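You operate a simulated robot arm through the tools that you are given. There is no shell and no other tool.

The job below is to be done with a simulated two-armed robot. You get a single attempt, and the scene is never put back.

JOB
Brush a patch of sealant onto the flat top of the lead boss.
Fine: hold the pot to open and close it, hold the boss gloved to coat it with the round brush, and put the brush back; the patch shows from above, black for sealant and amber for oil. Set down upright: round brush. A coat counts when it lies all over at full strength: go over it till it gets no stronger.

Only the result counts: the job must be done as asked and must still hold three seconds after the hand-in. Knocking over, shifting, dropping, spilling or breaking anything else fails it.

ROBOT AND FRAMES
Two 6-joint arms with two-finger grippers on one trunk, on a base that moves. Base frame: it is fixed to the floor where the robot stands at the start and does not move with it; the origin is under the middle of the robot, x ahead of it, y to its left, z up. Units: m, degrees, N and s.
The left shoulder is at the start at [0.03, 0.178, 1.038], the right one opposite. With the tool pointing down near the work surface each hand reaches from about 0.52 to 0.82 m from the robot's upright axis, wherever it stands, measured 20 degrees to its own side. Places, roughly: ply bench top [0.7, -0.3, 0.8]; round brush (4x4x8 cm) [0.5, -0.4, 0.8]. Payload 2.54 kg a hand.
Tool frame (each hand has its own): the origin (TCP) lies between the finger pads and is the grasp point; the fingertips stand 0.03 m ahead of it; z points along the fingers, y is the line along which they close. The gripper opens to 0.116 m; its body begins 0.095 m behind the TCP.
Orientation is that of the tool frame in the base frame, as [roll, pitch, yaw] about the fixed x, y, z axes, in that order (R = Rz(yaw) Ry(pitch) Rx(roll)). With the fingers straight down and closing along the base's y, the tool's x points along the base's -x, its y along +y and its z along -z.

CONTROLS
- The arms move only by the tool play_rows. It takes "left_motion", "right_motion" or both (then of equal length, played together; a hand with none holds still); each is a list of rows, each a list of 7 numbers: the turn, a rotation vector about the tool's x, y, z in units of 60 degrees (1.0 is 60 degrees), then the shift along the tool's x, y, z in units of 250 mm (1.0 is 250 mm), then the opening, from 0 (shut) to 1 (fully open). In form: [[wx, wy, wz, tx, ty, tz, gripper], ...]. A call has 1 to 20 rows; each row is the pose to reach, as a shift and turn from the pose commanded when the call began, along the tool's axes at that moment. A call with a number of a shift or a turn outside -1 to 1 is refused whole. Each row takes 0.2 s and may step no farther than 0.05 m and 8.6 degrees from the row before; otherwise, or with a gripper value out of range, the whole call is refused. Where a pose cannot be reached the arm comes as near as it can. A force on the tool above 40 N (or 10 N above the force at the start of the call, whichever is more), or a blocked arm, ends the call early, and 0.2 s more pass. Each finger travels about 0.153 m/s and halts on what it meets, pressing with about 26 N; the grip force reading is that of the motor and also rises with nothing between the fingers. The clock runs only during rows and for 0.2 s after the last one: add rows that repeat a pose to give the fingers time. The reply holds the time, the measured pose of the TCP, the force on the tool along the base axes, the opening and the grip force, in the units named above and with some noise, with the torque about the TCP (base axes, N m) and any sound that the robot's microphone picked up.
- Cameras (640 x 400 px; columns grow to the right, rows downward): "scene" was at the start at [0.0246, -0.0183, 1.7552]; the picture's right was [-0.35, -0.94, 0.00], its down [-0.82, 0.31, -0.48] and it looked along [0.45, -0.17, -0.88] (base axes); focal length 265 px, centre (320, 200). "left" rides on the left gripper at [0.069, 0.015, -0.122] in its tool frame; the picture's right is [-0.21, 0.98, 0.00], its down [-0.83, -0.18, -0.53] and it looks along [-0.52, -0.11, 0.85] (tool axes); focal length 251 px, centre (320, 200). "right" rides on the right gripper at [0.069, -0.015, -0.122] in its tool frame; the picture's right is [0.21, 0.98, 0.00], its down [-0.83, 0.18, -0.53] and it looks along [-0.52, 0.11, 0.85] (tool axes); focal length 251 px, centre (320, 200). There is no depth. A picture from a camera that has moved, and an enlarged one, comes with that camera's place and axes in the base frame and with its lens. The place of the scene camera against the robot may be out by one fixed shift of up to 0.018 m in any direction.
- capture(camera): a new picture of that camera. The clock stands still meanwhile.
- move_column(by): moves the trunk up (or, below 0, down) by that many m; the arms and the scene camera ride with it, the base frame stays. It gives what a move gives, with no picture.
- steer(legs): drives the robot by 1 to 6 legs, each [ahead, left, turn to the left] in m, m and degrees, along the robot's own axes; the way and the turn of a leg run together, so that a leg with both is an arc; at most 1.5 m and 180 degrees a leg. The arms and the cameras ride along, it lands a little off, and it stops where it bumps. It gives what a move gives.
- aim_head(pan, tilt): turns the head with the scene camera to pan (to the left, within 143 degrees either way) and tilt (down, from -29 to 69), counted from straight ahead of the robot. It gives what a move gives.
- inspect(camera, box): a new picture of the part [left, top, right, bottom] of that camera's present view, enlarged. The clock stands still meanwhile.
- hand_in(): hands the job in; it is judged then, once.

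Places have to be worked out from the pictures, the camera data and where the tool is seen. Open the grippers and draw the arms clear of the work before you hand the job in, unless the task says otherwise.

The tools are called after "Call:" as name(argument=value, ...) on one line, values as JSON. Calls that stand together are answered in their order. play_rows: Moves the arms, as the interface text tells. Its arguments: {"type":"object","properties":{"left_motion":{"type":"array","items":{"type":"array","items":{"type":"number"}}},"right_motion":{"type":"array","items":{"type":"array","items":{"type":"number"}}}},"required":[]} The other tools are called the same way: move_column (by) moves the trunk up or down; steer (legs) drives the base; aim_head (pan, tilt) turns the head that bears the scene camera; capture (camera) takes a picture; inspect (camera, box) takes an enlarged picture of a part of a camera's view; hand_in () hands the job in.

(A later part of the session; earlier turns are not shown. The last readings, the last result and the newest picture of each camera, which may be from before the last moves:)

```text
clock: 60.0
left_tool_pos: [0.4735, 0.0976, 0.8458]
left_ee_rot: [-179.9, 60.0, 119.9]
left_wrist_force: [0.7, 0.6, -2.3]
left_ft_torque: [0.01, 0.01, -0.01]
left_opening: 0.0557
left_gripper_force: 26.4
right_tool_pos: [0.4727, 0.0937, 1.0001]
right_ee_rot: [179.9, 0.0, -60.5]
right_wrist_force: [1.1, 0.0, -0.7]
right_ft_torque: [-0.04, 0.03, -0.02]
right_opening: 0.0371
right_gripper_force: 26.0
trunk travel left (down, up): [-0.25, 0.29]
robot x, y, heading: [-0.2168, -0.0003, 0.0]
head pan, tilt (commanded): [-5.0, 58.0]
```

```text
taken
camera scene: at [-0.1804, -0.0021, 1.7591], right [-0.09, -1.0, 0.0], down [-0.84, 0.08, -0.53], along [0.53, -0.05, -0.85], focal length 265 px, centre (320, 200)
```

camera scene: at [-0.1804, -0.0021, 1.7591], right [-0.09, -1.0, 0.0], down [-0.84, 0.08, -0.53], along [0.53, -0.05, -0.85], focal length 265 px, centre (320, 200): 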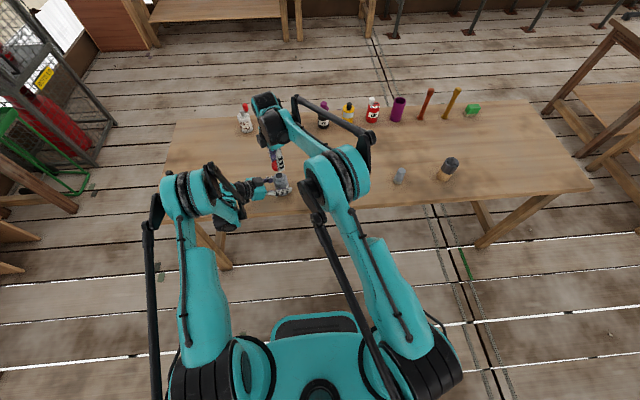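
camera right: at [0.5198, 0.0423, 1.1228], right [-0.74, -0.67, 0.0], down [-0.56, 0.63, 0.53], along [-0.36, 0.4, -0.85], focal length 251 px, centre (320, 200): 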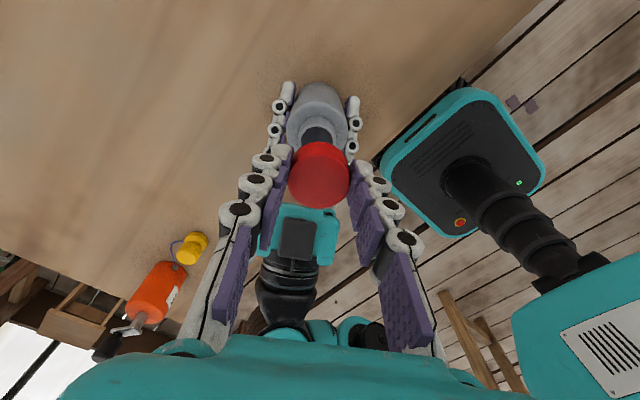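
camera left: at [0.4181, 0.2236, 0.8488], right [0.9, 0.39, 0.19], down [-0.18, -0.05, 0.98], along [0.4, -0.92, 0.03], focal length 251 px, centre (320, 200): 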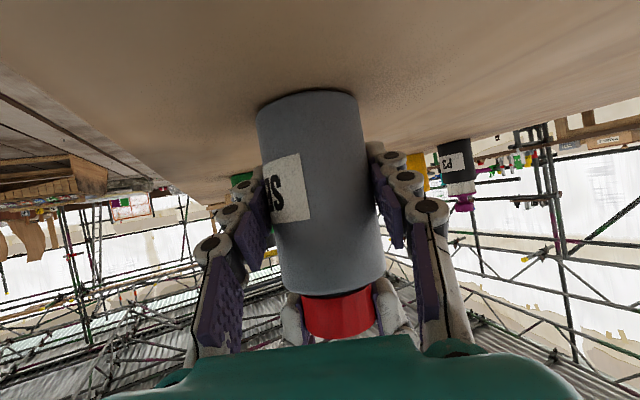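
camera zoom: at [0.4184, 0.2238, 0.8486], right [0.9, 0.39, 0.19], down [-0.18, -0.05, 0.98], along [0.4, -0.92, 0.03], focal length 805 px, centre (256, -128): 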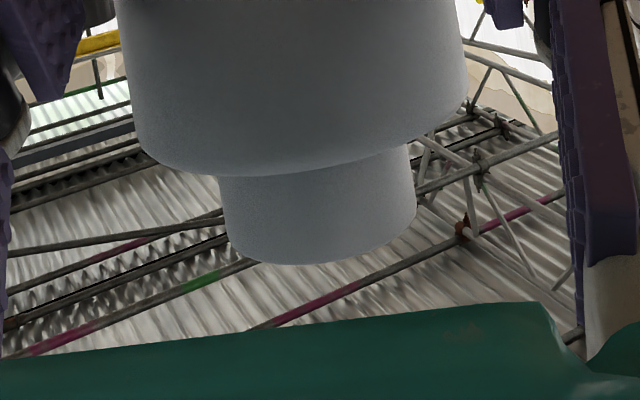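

The neck is open and about 15 mm tall. I carry the lid to a free spot on the bench near [0.50, -0.035], between the pot and the green OIL jar, and come down to z 0.85.

Call:
play_rows(right_motion=[[0, 0, 0, 0.12, 0.04, 0, 0.2], [0, 0, 0, 0.25, 0.08, 0, 0.2], [0, 0, 0, 0.38, 0.12, 0, 0.2], [0, 0, 0, 0.502, 0.16, 0, 0.2], [0, 0, 0, 0.502, 0.16, 0.15, 0.2], [0, 0, 0, 0.502, 0.16, 0.3, 0.2], [0, 0, 0, 0.502, 0.16, 0.42, 0.2], [0, 0, 0, 0.502, 0.16, 0.52, 0.2], [0, 0, 0, 0.502, 0.16, 0.6, 0.2], [0, 0, 0, 0.502, 0.16, 0.6, 0.2]])

Call:
capture(camera="right")

Call:
inspect(camera="scene", box=[220, 110, 380, 230])

```text
clock: 62.2
left_tool_pos: [0.4745, 0.0968, 0.8473]
left_ee_rot: [-180.0, 60.0, 119.9]
left_wrist_force: [0.8, -1.0, -1.2]
left_ft_torque: [-0.03, -0.01, 0.01]
left_opening: 0.056
left_gripper_force: 25.7
right_tool_pos: [0.4994, -0.0346, 0.8528]
right_ee_rot: [-180.0, 0.0, -60.5]
right_wrist_force: [-0.8, -0.1, -0.4]
right_ft_torque: [0.05, -0.02, 0.03]
right_opening: 0.0373
right_gripper_force: 25.7
trunk travel left (down, up): [-0.25, 0.29]
robot x, y, heading: [-0.2154, 0.0007, -0.4]
head pan, tilt (commanded): [-5.0, 58.0]
```

```text
taken
camera right: at [0.5457, -0.0876, 0.9735], right [-0.74, -0.67, 0.0], down [-0.56, 0.63, 0.53], along [-0.36, 0.4, -0.85], focal length 251 px, centre (320, 200)
```

right: 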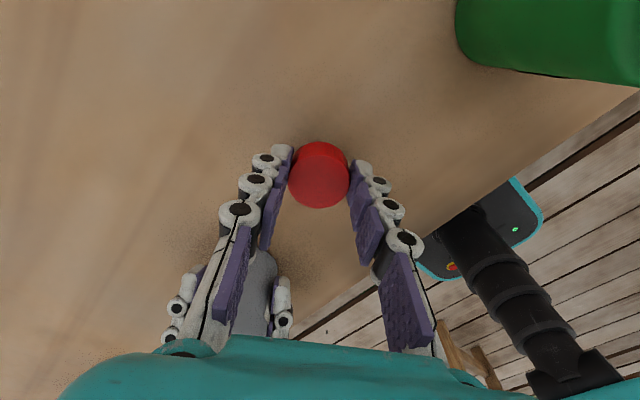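

```text
3.33 times, centred on (300, 170) of scene
camera zoom: at [-0.1811, -0.0023, 1.7592], right [-0.09, -1.0, 0.0], down [-0.84, 0.08, -0.53], along [0.53, -0.05, -0.85], focal length 882 px, centre (387, 300)
```

zoom: 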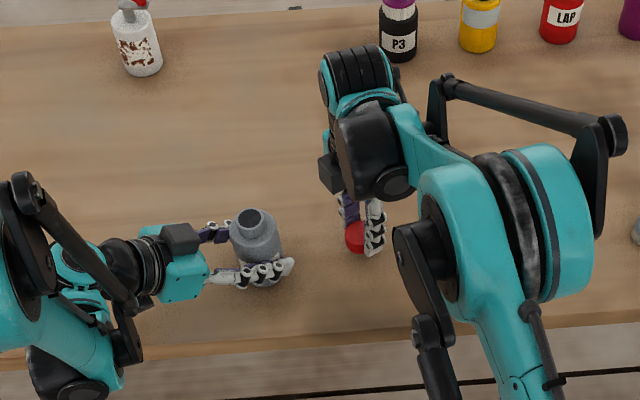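

The lid hangs about 1.5 cm above the bench. I lower it in small steps until contact.

Call:
play_rows(right_motion=[[0, 0, 0, 0, 0, 0.02, 0.2], [0, 0, 0, 0, 0, 0.04, 0.2], [0, 0, 0, 0, 0, 0.056, 0.2], [0, 0, 0, 0, 0, 0.056, 0.2]])

```text
clock: 63.2
left_tool_pos: [0.4743, 0.0949, 0.847]
left_ee_rot: [180.0, 60.0, 119.9]
left_wrist_force: [0.5, 0.2, -0.9]
left_ft_torque: [0.01, -0.01, 0.04]
left_opening: 0.0557
left_gripper_force: 26.0
right_tool_pos: [0.5014, -0.0335, 0.8373]
right_ee_rot: [-180.0, 0.0, -60.5]
right_wrist_force: [-0.1, 0.8, -0.7]
right_ft_torque: [0.0, -0.03, -0.01]
right_opening: 0.037
right_gripper_force: 26.2
trunk travel left (down, up): [-0.25, 0.29]
robot x, y, heading: [-0.2105, -0.0029, -0.3]
head pan, tilt (commanded): [-5.0, 58.0]
```

Call:
play_rows(right_motion=[[0, 0, 0, 0, 0, 0.004, 0.2], [0, 0, 0, 0, 0, 0.008, 0.2], [0, 0, 0, 0, 0, 0.008, 0.2]])

Call:
inspect(camera="right", box=[240, 110, 400, 230])

```text
clock: 64.0
left_tool_pos: [0.4747, 0.0977, 0.8469]
left_ee_rot: [180.0, 60.0, 119.9]
left_wrist_force: [0.0, 0.8, -1.9]
left_ft_torque: [0.02, 0.03, -0.02]
left_opening: 0.0557
left_gripper_force: 26.1
right_tool_pos: [0.4999, -0.035, 0.8357]
right_ee_rot: [-180.0, -0.1, -60.4]
right_wrist_force: [0.2, 0.9, -0.5]
right_ft_torque: [-0.01, -0.02, 0.0]
right_opening: 0.037
right_gripper_force: 26.2
trunk travel left (down, up): [-0.25, 0.29]
robot x, y, heading: [-0.2106, 0.0003, -0.1]
head pan, tilt (commanded): [-5.0, 58.0]
```

```text
3.33 times, centred on (320, 170) of right
camera zoom: at [0.5474, -0.0866, 0.9579], right [-0.74, -0.67, 0.0], down [-0.56, 0.63, 0.53], along [-0.36, 0.4, -0.85], focal length 838 px, centre (320, 300)
```

zoom: 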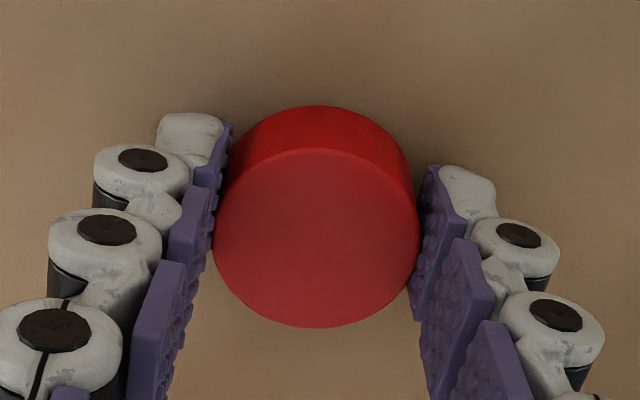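

No contact yet at TCP 0.8357; I continue down in 1 mm steps.

Call:
play_rows(right_motion=[[0, 0, 0, 0, 0, 0.004, 0.2], [0, 0, 0, 0, 0, 0.008, 0.2], [0, 0, 0, 0, 0, 0.008, 0.2]])

Call:
play_rows(right_motion=[[0, 0, 0, 0, 0, 0.004, 0.2], [0, 0, 0, 0, 0, 0.004, 0.2]])

```text
clock: 64.8
left_tool_pos: [0.4734, 0.0963, 0.8476]
left_ee_rot: [179.9, 60.1, 119.7]
left_wrist_force: [1.9, -1.0, -1.6]
left_ft_torque: [-0.01, 0.02, 0.0]
left_opening: 0.0557
left_gripper_force: 26.3
right_tool_pos: [0.4992, -0.0329, 0.8342]
right_ee_rot: [-179.9, 0.0, -60.5]
right_wrist_force: [4.9, -3.0, 16.7]
right_ft_torque: [0.18, 0.03, -0.04]
right_opening: 0.0372
right_gripper_force: 25.9
trunk travel left (down, up): [-0.25, 0.29]
robot x, y, heading: [-0.2118, -0.0032, -0.0]
head pan, tilt (commanded): [-5.0, 58.0]
```

```text
clock: 65.4
left_tool_pos: [0.4732, 0.0963, 0.8481]
left_ee_rot: [180.0, 60.0, 119.7]
left_wrist_force: [0.1, 0.6, -1.5]
left_ft_torque: [0.01, 0.02, -0.01]
left_opening: 0.0556
left_gripper_force: 26.2
right_tool_pos: [0.4988, -0.033, 0.8341]
right_ee_rot: [-179.9, -0.1, -60.5]
right_wrist_force: [9.2, -3.4, 26.9]
right_ft_torque: [0.35, -0.06, -0.13]
right_opening: 0.0372
right_gripper_force: 26.0
trunk travel left (down, up): [-0.25, 0.29]
robot x, y, heading: [-0.2134, -0.0015, -0.1]
head pan, tilt (commanded): [-5.0, 58.0]
```

The lid rests on the bench (27 N). I ease up 2 mm, open the fingers to 6.5 cm and rise clear.

Call:
play_rows(right_motion=[[0, 0, 0, 0, 0, -0.004, 0.2], [0, 0, 0, 0, 0, -0.008, 0.2], [0, 0, 0, 0, 0, -0.008, 0.28], [0, 0, 0, 0, 0, -0.008, 0.33], [0, 0, 0, 0, 0, -0.008, 0.38], [0, 0, 0, 0, 0, -0.008, 0.46], [0, 0, 0, 0, 0, -0.008, 0.56], [0, 0, 0, 0, 0, -0.008, 0.56]])

Call:
inspect(camera="right", box=[240, 110, 400, 230])

```text
clock: 67.2
left_tool_pos: [0.4751, 0.097, 0.8464]
left_ee_rot: [-179.9, 60.0, 119.9]
left_wrist_force: [0.0, 0.0, -1.9]
left_ft_torque: [0.02, -0.01, 0.02]
left_opening: 0.0558
left_gripper_force: 25.4
right_tool_pos: [0.4992, -0.0333, 0.8329]
right_ee_rot: [179.9, 0.0, -60.5]
right_wrist_force: [-0.1, 0.0, -0.4]
right_ft_torque: [0.01, -0.01, 0.02]
right_opening: 0.065
right_gripper_force: 0.0
trunk travel left (down, up): [-0.25, 0.29]
robot x, y, heading: [-0.2119, -0.0031, -0.4]
head pan, tilt (commanded): [-5.0, 58.0]
```

```text
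3.33 times, centred on (320, 170) of right
camera zoom: at [0.5465, -0.0856, 0.9562], right [-0.74, -0.67, 0.0], down [-0.56, 0.63, 0.53], along [-0.36, 0.4, -0.85], focal length 838 px, centre (320, 300)
```

zoom: 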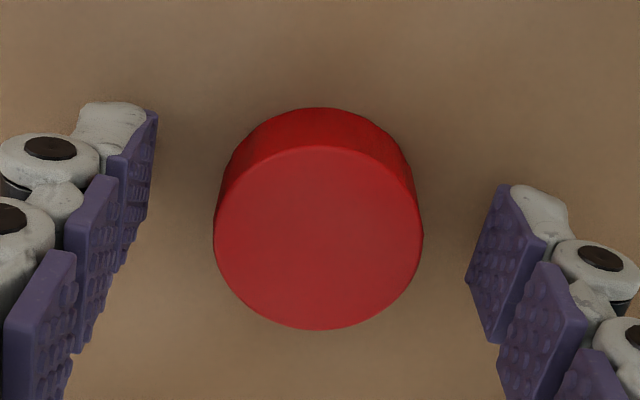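

The lid sits alone at about [0.499, -0.033] with clear fingers. I raise the right hand straight up to z 1.0 and view the open pot from above.

Call:
play_rows(right_motion=[[0, 0, 0, 0, 0, -0.06, 0.56], [0, 0, 0, 0, 0, -0.14, 0.56], [0, 0, 0, 0, 0, -0.3, 0.56], [0, 0, 0, 0, 0, -0.48, 0.6], [0, 0, 0, 0, 0, -0.67, 0.8], [0, 0, 0, 0, 0, -0.67, 1]])

Call:
capture(camera="right")

Call:
inspect(camera="scene", box=[240, 150, 320, 210])

```text
clock: 68.6
left_tool_pos: [0.4746, 0.0958, 0.8463]
left_ee_rot: [-179.9, 60.0, 119.9]
left_wrist_force: [-0.1, -1.0, -1.2]
left_ft_torque: [-0.01, 0.0, -0.03]
left_opening: 0.0555
left_gripper_force: 26.4
right_tool_pos: [0.5042, -0.0316, 1.0042]
right_ee_rot: [-180.0, 0.1, -60.6]
right_wrist_force: [0.2, 0.4, -0.7]
right_ft_torque: [-0.01, 0.04, 0.02]
right_opening: 0.1159
right_gripper_force: 0.0
trunk travel left (down, up): [-0.25, 0.29]
robot x, y, heading: [-0.2148, 0.0001, 0.0]
head pan, tilt (commanded): [-5.0, 58.0]
```

```text
taken
camera right: at [0.5509, -0.0842, 1.1249], right [-0.74, -0.67, 0.0], down [-0.56, 0.63, 0.53], along [-0.36, 0.4, -0.85], focal length 251 px, centre (320, 200)
```

right: 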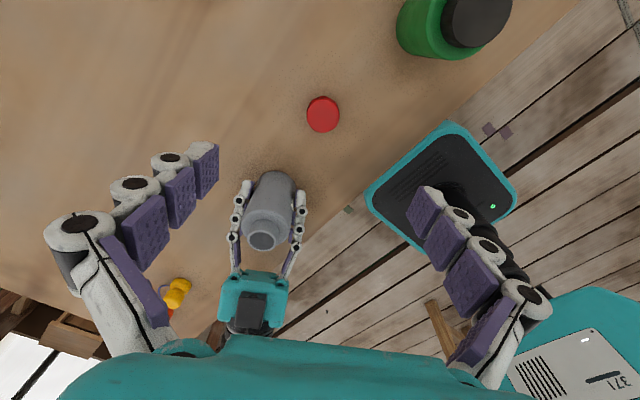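

```text
6.67 times, centred on (280, 180) of scene
camera zoom: at [-0.18, -0.0023, 1.7591], right [-0.09, -1.0, 0.0], down [-0.85, 0.08, -0.53], along [0.53, -0.05, -0.85], focal length 1764 px, centre (587, 333)
```

zoom: 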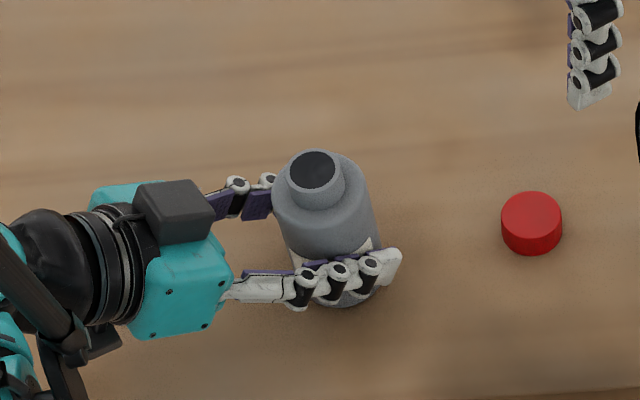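

The pot mouth shows a dark disc about 2.8 cm wide, maybe sealant close to the rim. I zoom in on the mouth and on the brush to compare sizes.

Call:
inspect(camera="right", box=[230, 170, 310, 260])

Call:
inspect(camera="scene", box=[266, 164, 298, 188])

Call:
inspect(camera="scene", box=[380, 150, 470, 200])

```text
4.44 times, centred on (270, 215) of right
camera zoom: at [0.5509, -0.0842, 1.1249], right [-0.74, -0.67, 0.0], down [-0.56, 0.63, 0.53], along [-0.36, 0.4, -0.85], focal length 1118 px, centre (542, 133)
```

zoom: 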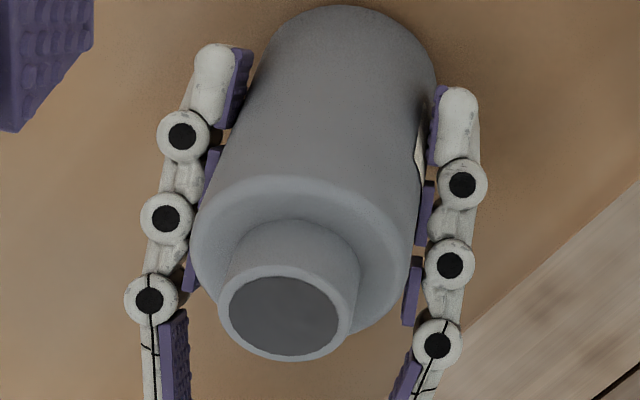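

```text
16.00 times, centred on (282, 176) of scene
camera zoom: at [-0.18, -0.0023, 1.7591], right [-0.09, -1.0, 0.0], down [-0.85, 0.08, -0.53], along [0.53, -0.05, -0.85], focal length 4235 px, centre (928, 584)
```

zoom: 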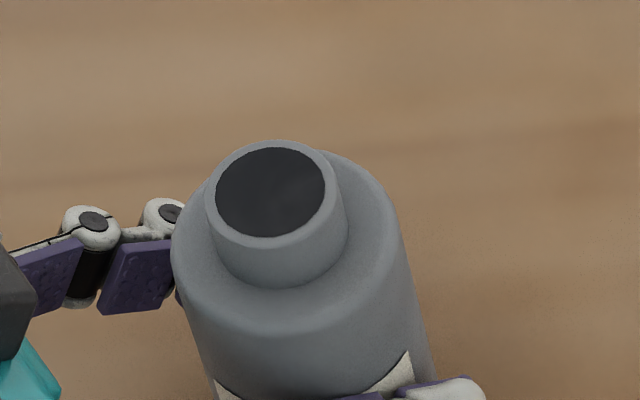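

```text
7.11 times, centred on (425, 175) of scene
camera zoom: at [-0.18, -0.0023, 1.7591], right [-0.09, -1.0, 0.0], down [-0.85, 0.08, -0.53], along [0.53, -0.05, -0.85], focal length 1882 px, centre (-427, 378)
```

zoom: 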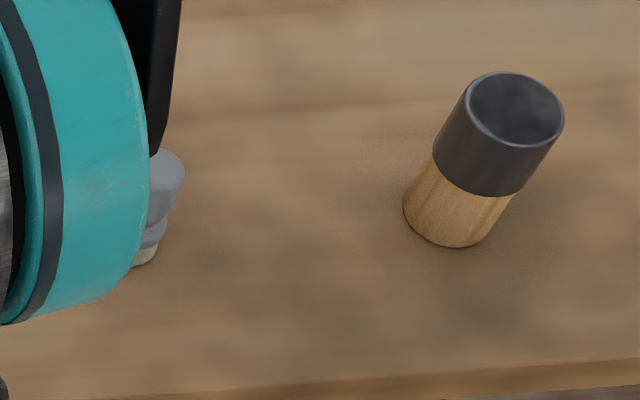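

The sealant stands flush at the mouth (about z 0.908), so touching the bristles to it will load them. Now I move the right hand toward the brush while unwinding its yaw.

Call:
play_rows(right_motion=[[0, 0, 0.125, 0.084, 0.055, 0, 1], [0, 0, 0.25, 0.168, 0.11, 0, 1], [0, 0, 0.375, 0.251, 0.165, 0, 1], [0, 0, 0.5, 0.335, 0.22, 0, 1], [0, 0, 0.625, 0.419, 0.274, 0, 1], [0, 0, 0.75, 0.503, 0.329, 0, 1], [0, 0, 0.875, 0.586, 0.384, 0, 1], [0, 0, 1, 0.67, 0.439, 0, 1], [0, 0, 1, 0.67, 0.439, 0, 1]])

```text
clock: 70.6
left_tool_pos: [0.4749, 0.0974, 0.8469]
left_ee_rot: [179.9, 59.9, 120.0]
left_wrist_force: [-0.6, 0.1, -1.7]
left_ft_torque: [-0.01, 0.02, 0.02]
left_opening: 0.0556
left_gripper_force: 25.4
right_tool_pos: [0.4873, -0.232, 1.0018]
right_ee_rot: [-180.0, -0.1, -120.7]
right_wrist_force: [-0.2, 0.3, 0.0]
right_ft_torque: [0.04, 0.0, 0.0]
right_opening: 0.1159
right_gripper_force: 0.0
trunk travel left (down, up): [-0.25, 0.29]
robot x, y, heading: [-0.2139, 0.0018, -0.1]
head pan, tilt (commanded): [-5.0, 58.0]
```

Next I finish the move to above the brush at [0.478, -0.414] with the fingers closing along y, still at z 1.0.

Call:
play_rows(right_motion=[[0, 0, 0.125, 0.081, -0.043, 0, 1], [0, 0, 0.25, 0.161, -0.085, 0, 1], [0, 0, 0.375, 0.242, -0.128, 0, 1], [0, 0, 0.5, 0.323, -0.17, 0, 1], [0, 0, 0.625, 0.403, -0.213, 0, 1], [0, 0, 0.75, 0.484, -0.255, 0, 1], [0, 0, 0.875, 0.564, -0.298, 0, 1], [0, 0, 1, 0.645, -0.34, 0, 1], [0, 0, 1, 0.645, -0.34, 0, 1]])

Call:
capture(camera="right")

Call:
capture(camera="scene")

```text
clock: 72.6
left_tool_pos: [0.475, 0.0967, 0.8474]
left_ee_rot: [-179.9, 60.0, 120.1]
left_wrist_force: [0.0, 0.4, -1.3]
left_ft_torque: [-0.02, 0.01, 0.03]
left_opening: 0.0555
left_gripper_force: 26.2
right_tool_pos: [0.4779, -0.4167, 1.0026]
right_ee_rot: [179.9, 0.0, 179.4]
right_wrist_force: [0.2, 0.5, -0.2]
right_ft_torque: [0.0, 0.0, -0.02]
right_opening: 0.1161
right_gripper_force: 0.0
trunk travel left (down, up): [-0.25, 0.29]
robot x, y, heading: [-0.2136, -0.0039, -0.1]
head pan, tilt (commanded): [-5.0, 58.0]
```

```text
taken
camera right: at [0.4078, -0.4304, 1.1246], right [-0.2, 0.98, 0.0], down [0.83, 0.17, 0.53], along [0.52, 0.11, -0.85], focal length 251 px, centre (320, 200)
```

right: 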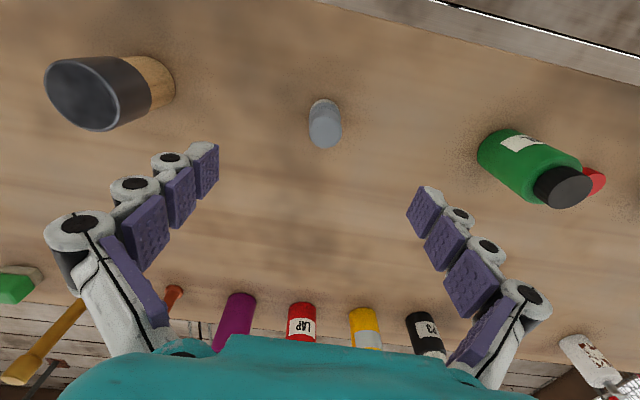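

```text
taken
camera scene: at [-0.1808, -0.0017, 1.7592], right [-0.09, -1.0, 0.0], down [-0.84, 0.07, -0.53], along [0.53, -0.05, -0.85], focal length 265 px, centre (320, 200)
```

scene: 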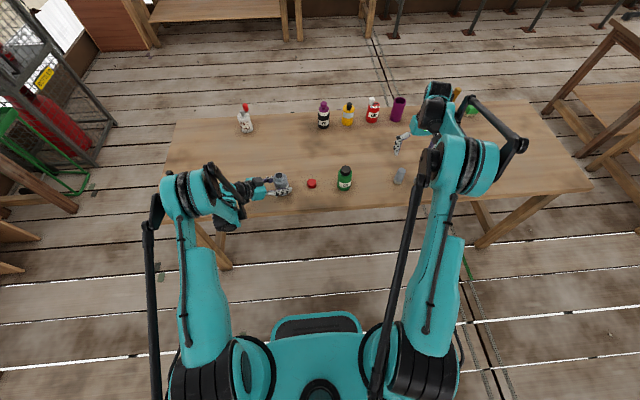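

The brush shows centred below the hand. I zoom in to refine its axis and heights, and also on the boss top.

Call:
inspect(camera="right", box=[290, 85, 360, 160])

Call:
inspect(camera="right", box=[30, 40, 190, 140])

```text
5.33 times, centred on (325, 122) of right
camera zoom: at [0.4078, -0.4304, 1.1246], right [-0.2, 0.98, 0.0], down [0.83, 0.17, 0.53], along [0.52, 0.11, -0.85], focal length 1341 px, centre (293, 613)
```

zoom: 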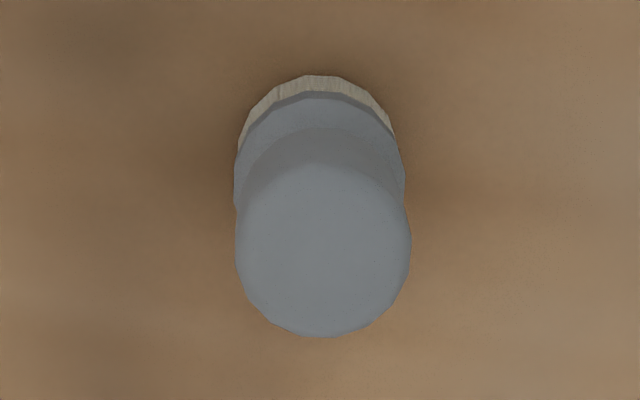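

```text
4.00 times, centred on (110, 90) of right
camera zoom: at [0.4078, -0.4304, 1.1246], right [-0.2, 0.98, 0.0], down [0.83, 0.17, 0.53], along [0.52, 0.11, -0.85], focal length 1006 px, centre (1160, 640)
```

zoom: 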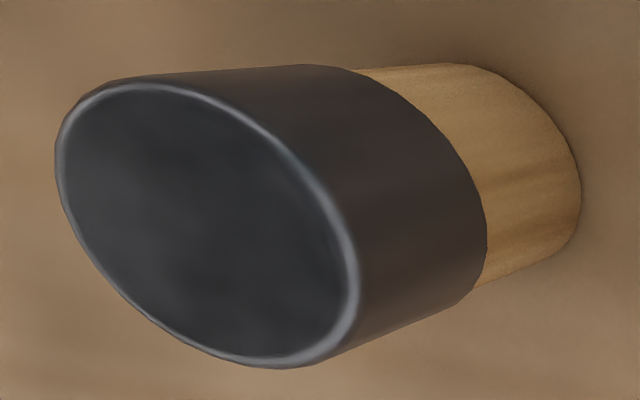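

The brush axis is at about [0.479, -0.4105] with a 3.3 cm handle. I align and descend around it to TCP z 0.868.

Call:
play_rows(right_motion=[[0, 0, 0, -0.002, 0.012, 0, 1], [0, 0, 0, -0.004, 0.025, 0.1, 1], [0, 0, 0, -0.004, 0.025, 0.22, 1], [0, 0, 0, -0.004, 0.025, 0.34, 0.9], [0, 0, 0, -0.004, 0.025, 0.44, 0.8], [0, 0, 0, -0.004, 0.025, 0.5, 0.7], [0, 0, 0, -0.004, 0.025, 0.538, 0.6], [0, 0, 0, -0.004, 0.025, 0.538, 0.55]])

Call:
capture(camera="right")

```text
clock: 74.4
left_tool_pos: [0.4743, 0.0969, 0.8456]
left_ee_rot: [-180.0, 60.0, 119.9]
left_wrist_force: [0.6, 0.1, -0.8]
left_ft_torque: [-0.01, 0.02, 0.01]
left_opening: 0.055
left_gripper_force: 26.3
right_tool_pos: [0.4806, -0.4104, 0.8676]
right_ee_rot: [-179.9, 0.1, 179.6]
right_wrist_force: [-0.3, -0.6, -0.4]
right_ft_torque: [0.0, -0.01, -0.01]
right_opening: 0.0641
right_gripper_force: 0.1
trunk travel left (down, up): [-0.25, 0.29]
robot x, y, heading: [-0.2147, -0.0021, -0.5]
head pan, tilt (commanded): [-5.0, 58.0]
```

```text
taken
camera right: at [0.4113, -0.4229, 0.9894], right [-0.21, 0.98, 0.0], down [0.83, 0.17, 0.53], along [0.52, 0.11, -0.85], focal length 251 px, centre (320, 200)
```

right: 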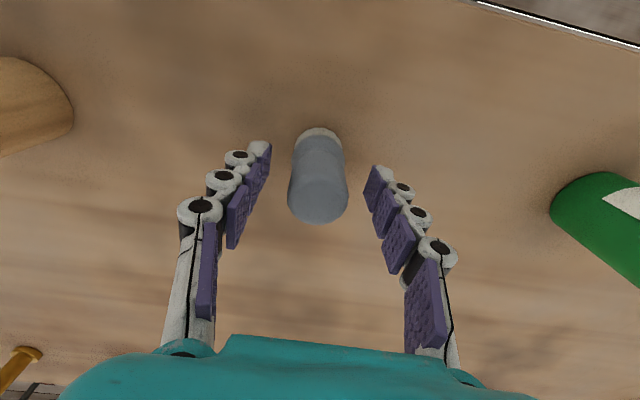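

The handle is centred between the pads. I close slowly onto it.

Call:
play_rows(right_motion=[[0, 0, 0, 0, 0, 0, 0.48], [0, 0, 0, 0, 0, 0, 0.42], [0, 0, 0, 0, 0, 0, 0.37], [0, 0, 0, 0, 0, 0, 0.33], [0, 0, 0, 0, 0, 0, 0.3], [0, 0, 0, 0, 0, 0, 0.27], [0, 0, 0, 0, 0, 0, 0.24], [0, 0, 0, 0, 0, 0, 0.2], [0, 0, 0, 0, 0, 0, 0.15], [0, 0, 0, 0, 0, 0, 0.15]])

Call:
capture(camera="right")

```text
clock: 76.6
left_tool_pos: [0.475, 0.0969, 0.8467]
left_ee_rot: [-180.0, 60.0, 119.9]
left_wrist_force: [-0.5, -0.2, -1.2]
left_ft_torque: [0.01, 0.01, 0.01]
left_opening: 0.0557
left_gripper_force: 25.7
right_tool_pos: [0.4805, -0.4096, 0.8664]
right_ee_rot: [180.0, 0.0, 179.5]
right_wrist_force: [0.7, -0.2, -0.4]
right_ft_torque: [-0.04, 0.02, 0.0]
right_opening: 0.0325
right_gripper_force: 26.0
trunk travel left (down, up): [-0.25, 0.29]
robot x, y, heading: [-0.2131, -0.0016, -0.2]
head pan, tilt (commanded): [-5.0, 58.0]
```

```text
taken
camera right: at [0.4113, -0.423, 0.9895], right [-0.21, 0.98, 0.0], down [0.83, 0.17, 0.53], along [0.52, 0.11, -0.85], focal length 251 px, centre (320, 200)
```

right: 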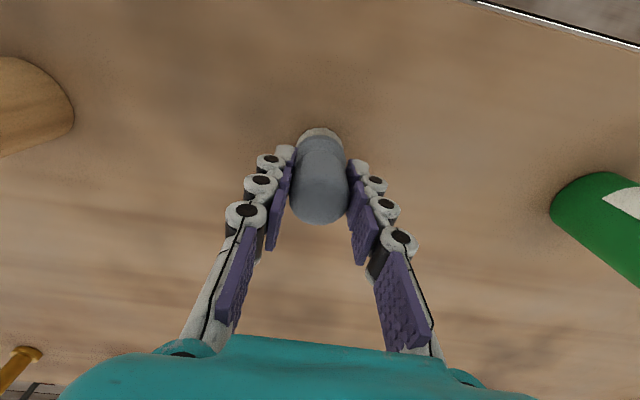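

The brush is held (3.25 cm, no net force). I lift it straight up 0.16 m and start carrying it toward the pot.

Call:
play_rows(right_motion=[[0, 0, 0, 0, 0, -0.04, 0.15], [0, 0, 0, 0, 0, -0.12, 0.15], [0, 0, 0, 0, 0, -0.24, 0.15], [0, 0, 0, 0, 0, -0.38, 0.15], [0, 0, 0, 0, 0, -0.52, 0.15], [0, 0, 0, 0, 0, -0.64, 0.15], [0, 0, 0, 0, 0.12, -0.64, 0.15], [0, 0, 0, 0, 0.27, -0.64, 0.15], [0, 0, 0, 0, 0.42, -0.64, 0.15], [0, 0, 0, 0, 0.57, -0.64, 0.15], [0, 0, 0, 0, 0.72, -0.64, 0.15], [0, 0, 0, 0, 0.87, -0.64, 0.15], [0, 0, 0, 0, 1, -0.64, 0.15]])

Call:
capture(camera="right")

Call:
capture(camera="left")

```text
clock: 79.4
left_tool_pos: [0.4749, 0.0955, 0.8476]
left_ee_rot: [-179.9, 60.1, 119.9]
left_wrist_force: [0.1, -0.2, -1.5]
left_ft_torque: [-0.02, 0.02, -0.04]
left_opening: 0.0555
left_gripper_force: 25.9
right_tool_pos: [0.4805, -0.1586, 1.0252]
right_ee_rot: [-180.0, -0.1, 179.4]
right_wrist_force: [0.6, 0.1, -0.6]
right_ft_torque: [0.0, 0.0, 0.0]
right_opening: 0.0324
right_gripper_force: 25.7
trunk travel left (down, up): [-0.25, 0.29]
robot x, y, heading: [-0.2143, -0.0052, -0.0]
head pan, tilt (commanded): [-5.0, 58.0]
```

```text
taken
camera right: at [0.4111, -0.1719, 1.1486], right [-0.21, 0.98, 0.0], down [0.83, 0.17, 0.53], along [0.52, 0.11, -0.85], focal length 251 px, centre (320, 200)
```

right: 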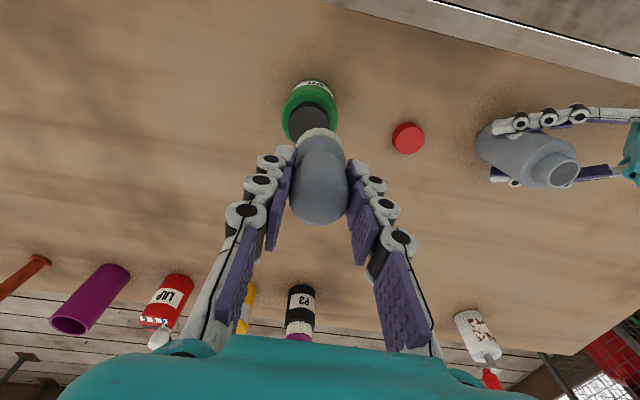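

```text
taken
camera left: at [0.4184, 0.224, 0.8486], right [0.9, 0.39, 0.19], down [-0.18, -0.05, 0.98], along [0.4, -0.92, 0.03], focal length 251 px, centre (320, 200)
```

left: 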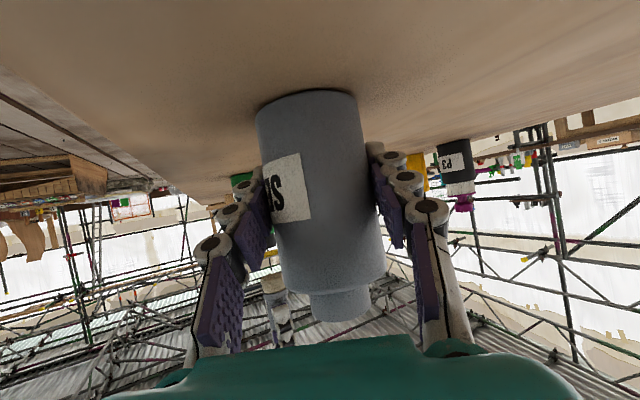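

The mouth centre still reads about [0.474, 0.096] with rim near z 0.91. I continue carrying the brush over to the pot at the same height.

Call:
play_rows(right_motion=[[0, 0, 0, 0.004, 0.15, 0, 0.15], [0, 0, 0, 0.008, 0.3, 0, 0.15], [0, 0, 0, 0.012, 0.45, 0, 0.15], [0, 0, 0, 0.016, 0.6, 0, 0.15], [0, 0, 0, 0.02, 0.75, 0, 0.15], [0, 0, 0, 0.024, 0.88, 0, 0.15], [0, 0, 0, 0.026, 1, 0, 0.15], [0, 0, 0, 0.026, 1, 0, 0.15]])

Call:
capture(camera="left")

Call:
capture(camera="right")

Call:
inspect(camera="scene", box=[220, 110, 340, 210])

```text
clock: 81.2
left_tool_pos: [0.4742, 0.0964, 0.8475]
left_ee_rot: [179.9, 59.9, 119.8]
left_wrist_force: [0.5, 0.8, -1.0]
left_ft_torque: [0.01, 0.04, 0.0]
left_opening: 0.0557
left_gripper_force: 25.8
right_tool_pos: [0.4783, 0.0943, 1.0285]
right_ee_rot: [180.0, 0.0, 179.5]
right_wrist_force: [0.4, 0.1, -0.6]
right_ft_torque: [0.04, 0.02, 0.02]
right_opening: 0.0325
right_gripper_force: 25.9
trunk travel left (down, up): [-0.25, 0.29]
robot x, y, heading: [-0.2132, 0.002, 0.1]
head pan, tilt (commanded): [-5.0, 58.0]
```

```text
taken
camera left: at [0.4183, 0.2233, 0.8489], right [0.9, 0.39, 0.19], down [-0.18, -0.05, 0.98], along [0.4, -0.92, 0.03], focal length 251 px, centre (320, 200)
```

left: 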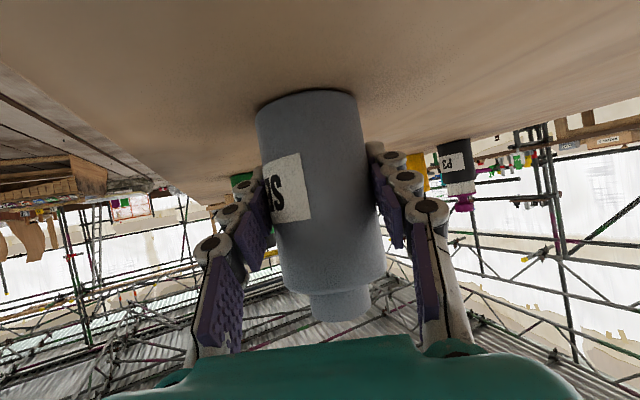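

```text
taken
camera right: at [0.4079, 0.08, 1.15], right [-0.21, 0.98, 0.0], down [0.83, 0.17, 0.53], along [0.52, 0.11, -0.85], focal length 251 px, centre (320, 200)
```

right: 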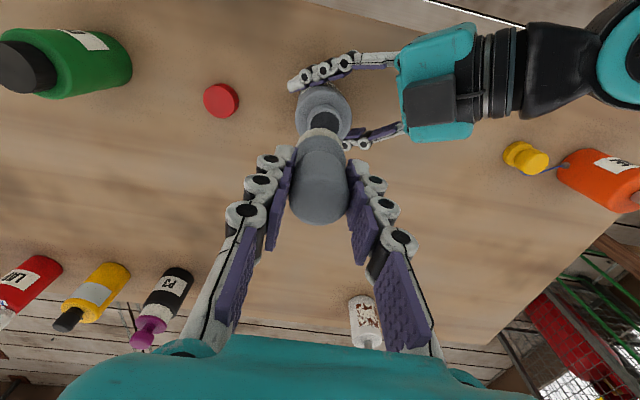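

```text
4.00 times, centred on (280, 160) of scene
camera zoom: at [-0.1808, -0.003, 1.7592], right [-0.09, -1.0, 0.0], down [-0.84, 0.08, -0.53], along [0.53, -0.05, -0.85], focal length 1059 px, centre (480, 360)
```

zoom: 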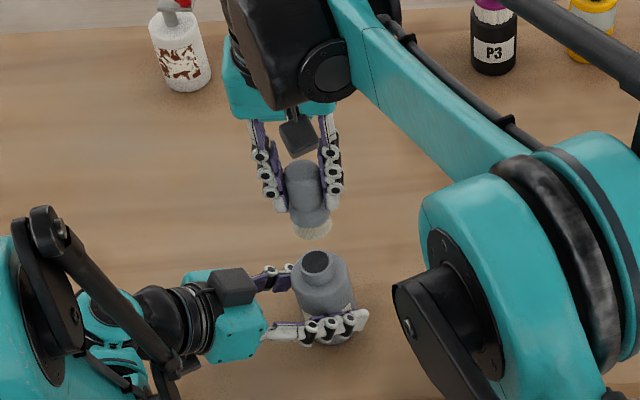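

The brush hangs above the pot but about 3.5 mm too far in x. I correct that and lower to about 5 mm above the mouth.

Call:
play_rows(right_motion=[[0, 0, 0, 0.014, 0.007, 0.03, 0.15], [0, 0, 0, 0.014, 0.007, 0.08, 0.15], [0, 0, 0, 0.014, 0.007, 0.13, 0.15], [0, 0, 0, 0.014, 0.007, 0.17, 0.15], [0, 0, 0, 0.014, 0.007, 0.17, 0.15]])

Call:
inspect(camera="left", box=[240, 240, 440, 365])

Call:
inspect(camera="scene", box=[240, 130, 320, 200])

Call:
inspect(camera="right", box=[240, 60, 400, 180])

```text
clock: 82.4
left_tool_pos: [0.4741, 0.0958, 0.8468]
left_ee_rot: [180.0, 60.0, 119.9]
left_wrist_force: [-0.4, 0.4, -2.1]
left_ft_torque: [0.01, -0.02, 0.03]
left_opening: 0.0556
left_gripper_force: 25.6
right_tool_pos: [0.4736, 0.0924, 0.9852]
right_ee_rot: [180.0, 0.0, 179.5]
right_wrist_force: [0.3, -0.2, -1.7]
right_ft_torque: [-0.03, -0.01, -0.02]
right_opening: 0.0326
right_gripper_force: 26.0
trunk travel left (down, up): [-0.25, 0.29]
robot x, y, heading: [-0.2106, -0.002, -0.1]
head pan, tilt (commanded): [-5.0, 58.0]
```

```text
3.20 times, centred on (340, 302) of left
camera zoom: at [0.4182, 0.2237, 0.8489], right [0.9, 0.39, 0.19], down [-0.18, -0.05, 0.98], along [0.4, -0.92, 0.03], focal length 805 px, centre (256, -128)
```

zoom: 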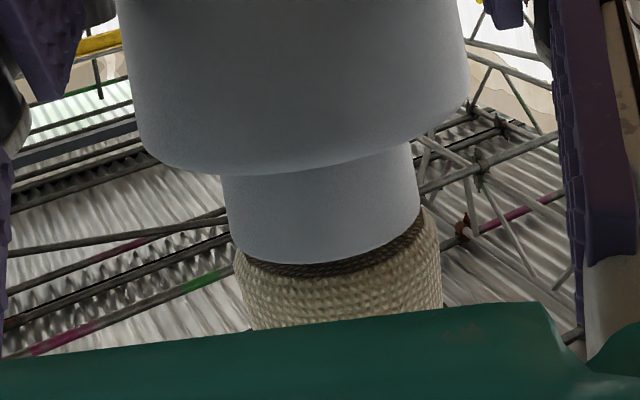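

```text
5.71 times, centred on (280, 165) of scene
camera zoom: at [-0.1809, -0.0022, 1.7592], right [-0.09, -1.0, 0.0], down [-0.84, 0.08, -0.53], along [0.53, -0.05, -0.85], focal length 1512 px, centre (549, 400)
```

zoom: 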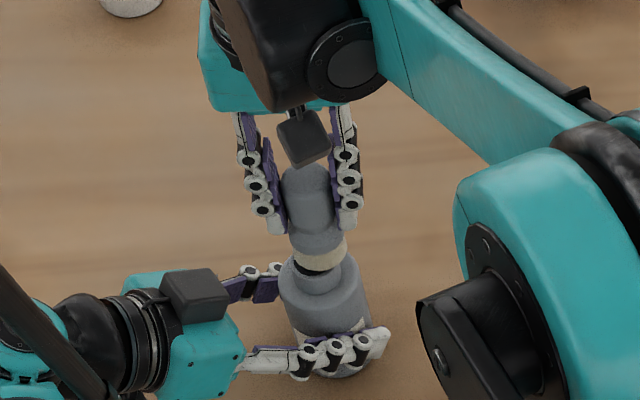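

```text
3.33 times, centred on (320, 120) of right
camera zoom: at [0.4046, 0.0789, 1.1078], right [-0.21, 0.98, 0.0], down [0.83, 0.17, 0.53], along [0.52, 0.11, -0.85], focal length 838 px, centre (320, 467)
```

zoom: 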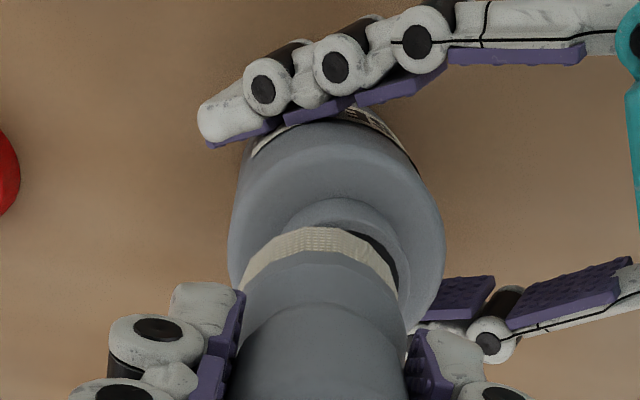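

The bristles are just above the mouth but about 3.5 mm off in -y (the dark mouth peeks out on one side). I shift +y and lower 6 mm gently.

Call:
play_rows(right_motion=[[0, 0, 0, 0, 0.014, 0, 0.15], [0, 0, 0, 0, 0.014, 0.008, 0.15], [0, 0, 0, 0, 0.014, 0.016, 0.15], [0, 0, 0, 0, 0.014, 0.024, 0.15], [0, 0, 0, 0, 0.014, 0.024, 0.15]])

Call:
inspect(camera="left", box=[240, 240, 440, 365])

Call:
inspect(camera="right", box=[240, 60, 400, 180])

```text
clock: 83.6
left_tool_pos: [0.4733, 0.0976, 0.8452]
left_ee_rot: [179.9, 59.9, 119.8]
left_wrist_force: [4.1, -1.5, -21.6]
left_ft_torque: [0.46, 0.31, -0.05]
left_opening: 0.0554
left_gripper_force: 25.5
right_tool_pos: [0.4731, 0.096, 0.9808]
right_ee_rot: [-179.9, 0.0, 179.4]
right_wrist_force: [0.2, 0.2, 30.7]
right_ft_torque: [-0.21, -0.33, -0.02]
right_opening: 0.0326
right_gripper_force: 26.4
trunk travel left (down, up): [-0.25, 0.29]
robot x, y, heading: [-0.215, 0.0029, -0.1]
head pan, tilt (commanded): [-5.0, 58.0]
```

```text
3.20 times, centred on (340, 302) of left
camera zoom: at [0.4179, 0.2236, 0.8487], right [0.9, 0.39, 0.19], down [-0.18, -0.05, 0.98], along [0.4, -0.92, 0.03], focal length 805 px, centre (256, -128)
```

zoom: 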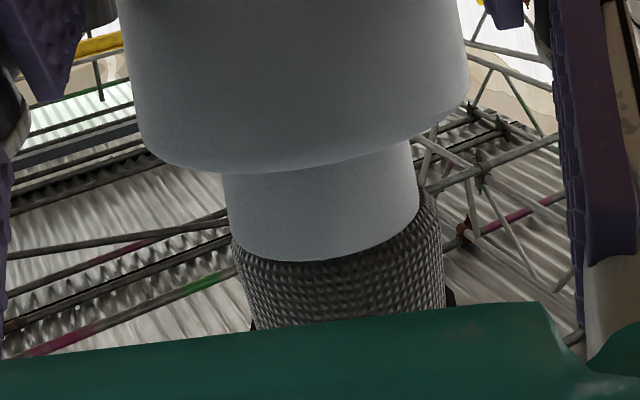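

```text
3.33 times, centred on (320, 120) of right
camera zoom: at [0.4034, 0.0818, 1.1022], right [-0.21, 0.98, 0.0], down [0.83, 0.17, 0.53], along [0.52, 0.11, -0.85], focal length 838 px, centre (320, 467)
```

zoom: 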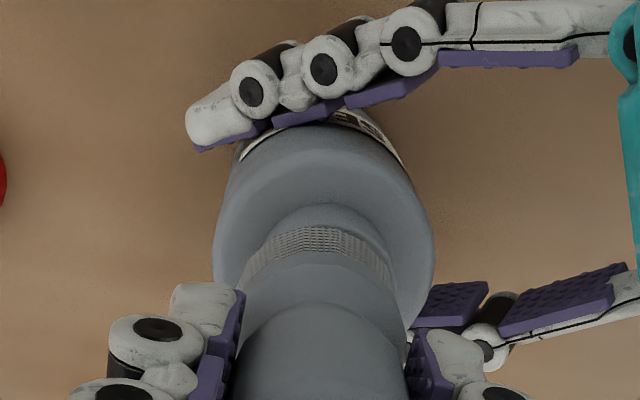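

The bristles have turned dark: sealant is being taken up, but 30 N is more than needed. I ease up 1.5 mm and dwell a second in contact.

Call:
play_rows(right_motion=[[0, 0, 0, 0, 0, -0.006, 0.15], [0, 0, 0, 0, 0, -0.006, 0.15], [0, 0, 0, 0, 0, -0.006, 0.15], [0, 0, 0, 0, 0, -0.006, 0.15], [0, 0, 0, 0, 0, -0.006, 0.15]])

Call:
inspect(camera="left", box=[240, 240, 440, 365])

```text
clock: 84.8
left_tool_pos: [0.4741, 0.0967, 0.8465]
left_ee_rot: [-179.9, 60.0, 120.0]
left_wrist_force: [-1.5, -2.2, -3.9]
left_ft_torque: [0.11, -0.01, -0.03]
left_opening: 0.0556
left_gripper_force: 26.2
right_tool_pos: [0.4728, 0.0956, 0.981]
right_ee_rot: [-179.9, 0.0, 179.5]
right_wrist_force: [-0.5, 1.2, 1.7]
right_ft_torque: [0.09, -0.09, 0.01]
right_opening: 0.0324
right_gripper_force: 26.1
trunk travel left (down, up): [-0.25, 0.29]
robot x, y, heading: [-0.2149, -0.0033, 0.1]
head pan, tilt (commanded): [-5.0, 58.0]
```

```text
3.20 times, centred on (340, 302) of left
camera zoom: at [0.4183, 0.2237, 0.849], right [0.9, 0.39, 0.19], down [-0.18, -0.05, 0.98], along [0.4, -0.92, 0.03], focal length 805 px, centre (256, -128)
```

zoom: 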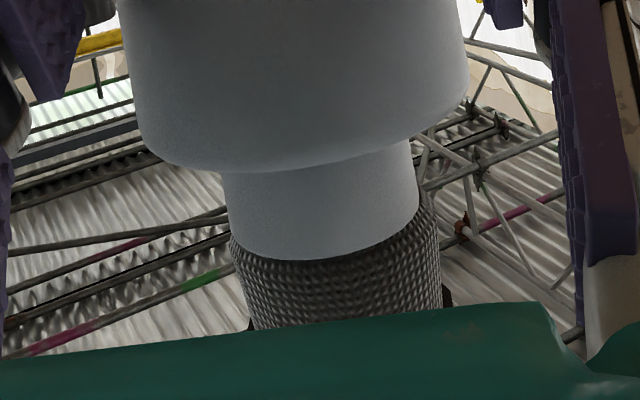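

The bristles are uniformly dark with only 2 N contact, so the brush is loaded. I lift it straight up and check it.

Call:
play_rows(right_motion=[[0, 0, 0, 0, 0, -0.03, 0.15], [0, 0, 0, 0, 0, -0.08, 0.15], [0, 0, 0, 0, 0, -0.14, 0.15], [0, 0, 0, 0, 0, -0.2, 0.15], [0, 0, 0, 0, 0, -0.24, 0.15]])

Call:
inspect(camera="scene", box=[240, 110, 320, 200])

Call:
inspect(camera="right", box=[240, 60, 400, 180])

```text
clock: 86.0
left_tool_pos: [0.4746, 0.097, 0.8468]
left_ee_rot: [-180.0, 60.0, 119.9]
left_wrist_force: [0.2, -0.7, -1.2]
left_ft_torque: [-0.01, 0.02, -0.02]
left_opening: 0.0557
left_gripper_force: 25.6
right_tool_pos: [0.474, 0.0956, 1.0419]
right_ee_rot: [-180.0, 0.0, 179.5]
right_wrist_force: [-0.6, -1.2, -0.6]
right_ft_torque: [-0.01, 0.02, 0.02]
right_opening: 0.0325
right_gripper_force: 25.9
trunk travel left (down, up): [-0.25, 0.29]
robot x, y, heading: [-0.2148, -0.0006, 0.1]
head pan, tilt (commanded): [-5.0, 58.0]
```

```text
4.44 times, centred on (280, 155) of scene
camera zoom: at [-0.1808, -0.0022, 1.7591], right [-0.09, -1.0, 0.0], down [-0.84, 0.08, -0.53], along [0.53, -0.05, -0.85], focal length 1176 px, centre (498, 400)
```

zoom: 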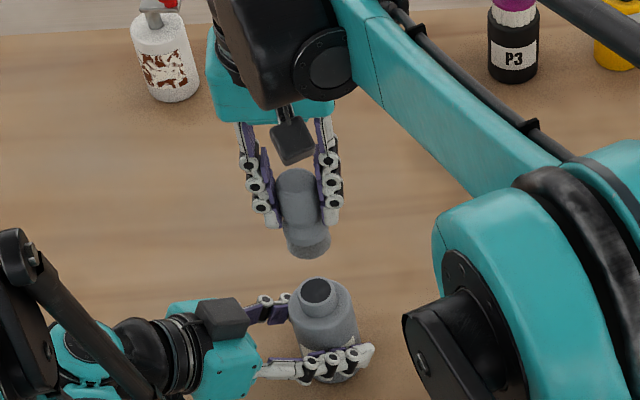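

```text
3.33 times, centred on (320, 120) of right
camera zoom: at [0.4044, 0.0814, 1.1637], right [-0.21, 0.98, 0.0], down [0.83, 0.17, 0.53], along [0.52, 0.11, -0.85], focal length 838 px, centre (320, 467)
```

zoom: 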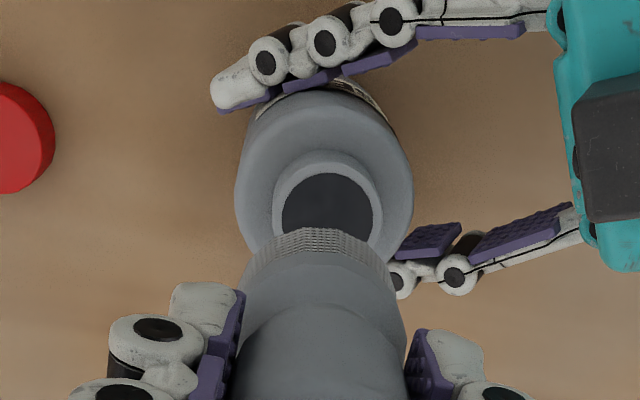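

The brush carries sealant and the pot is undisturbed. I move the right hand aside over the bench, then open the left hand slowly to release the pot.

Call:
play_rows(right_motion=[[0, 0, 0, 0, -0.12, -0.05, 0.15], [0, 0, 0, 0, -0.26, -0.1, 0.15], [0, 0, 0, 0, -0.4, -0.15, 0.15], [0, 0, 0, 0, -0.54, -0.2, 0.15], [0, 0, 0, 0, -0.68, -0.24, 0.15], [0, 0, 0, 0, -0.76, -0.24, 0.15]])

Call:
play_rows(left_motion=[[0, 0, 0, 0, 0, 0, 0.46], [0, 0, 0, 0, 0, 0, 0.5], [0, 0, 0, 0, 0, 0, 0.55], [0, 0, 0, 0, 0, 0, 0.62], [0, 0, 0, 0, 0, 0, 0.7], [0, 0, 0, 0, 0, 0, 0.8], [0, 0, 0, 0, 0, 0, 0.9], [0, 0, 0, 0, 0, 0, 1], [0, 0, 0, 0, 0, 0, 1]])

Call:
capture(camera="left")

Call:
inspect(camera="scene", box=[220, 110, 380, 210])

```text
clock: 87.4
left_tool_pos: [0.4748, 0.0963, 0.8458]
left_ee_rot: [-179.9, 60.0, 119.8]
left_wrist_force: [0.0, -0.3, -1.2]
left_ft_torque: [-0.05, 0.01, 0.02]
left_opening: 0.0556
left_gripper_force: 25.5
right_tool_pos: [0.4727, -0.0953, 1.1021]
right_ee_rot: [180.0, 0.0, 179.5]
right_wrist_force: [0.8, -0.2, -0.4]
right_ft_torque: [0.04, -0.02, -0.02]
right_opening: 0.0324
right_gripper_force: 26.0
trunk travel left (down, up): [-0.25, 0.29]
robot x, y, heading: [-0.2134, -0.0023, -0.3]
head pan, tilt (commanded): [-5.0, 58.0]
```

```text
clock: 89.4
left_tool_pos: [0.4746, 0.0968, 0.8468]
left_ee_rot: [179.9, 60.0, 120.0]
left_wrist_force: [-0.2, -0.5, -0.1]
left_ft_torque: [0.02, 0.02, 0.01]
left_opening: 0.1161
left_gripper_force: 0.0
right_tool_pos: [0.4728, -0.0962, 1.1015]
right_ee_rot: [-180.0, 0.1, 179.5]
right_wrist_force: [0.4, 0.6, -1.7]
right_ft_torque: [-0.02, 0.01, 0.01]
right_opening: 0.0325
right_gripper_force: 26.0
trunk travel left (down, up): [-0.25, 0.29]
robot x, y, heading: [-0.2116, -0.0019, -0.0]
head pan, tilt (commanded): [-5.0, 58.0]
```

```text
taken
camera left: at [0.4182, 0.2237, 0.8489], right [0.9, 0.39, 0.19], down [-0.18, -0.05, 0.98], along [0.4, -0.92, 0.03], focal length 251 px, centre (320, 200)
```

left: 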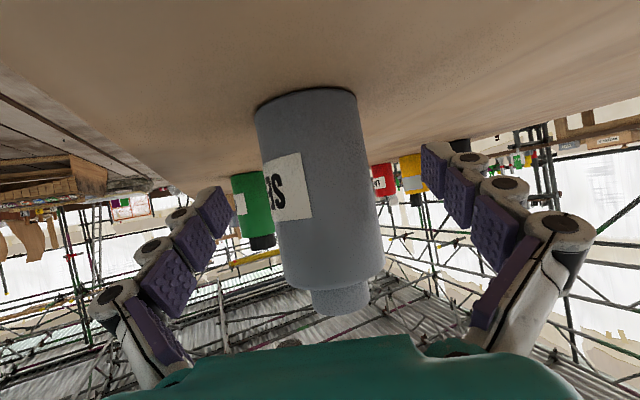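

```text
4.00 times, centred on (300, 160) of scene
camera zoom: at [-0.1809, -0.0023, 1.7592], right [-0.09, -1.0, 0.0], down [-0.84, 0.08, -0.53], along [0.53, -0.05, -0.85], focal length 1059 px, centre (400, 360)
```

zoom: 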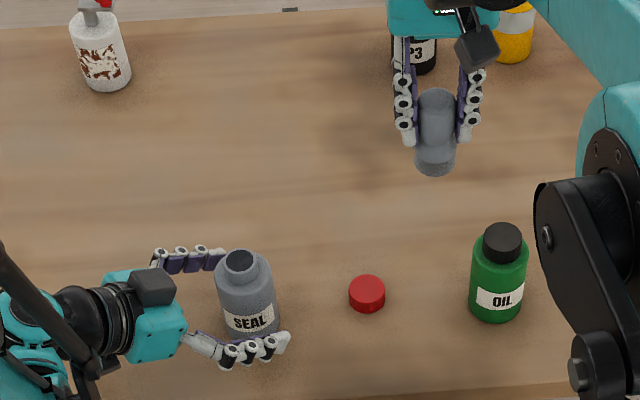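

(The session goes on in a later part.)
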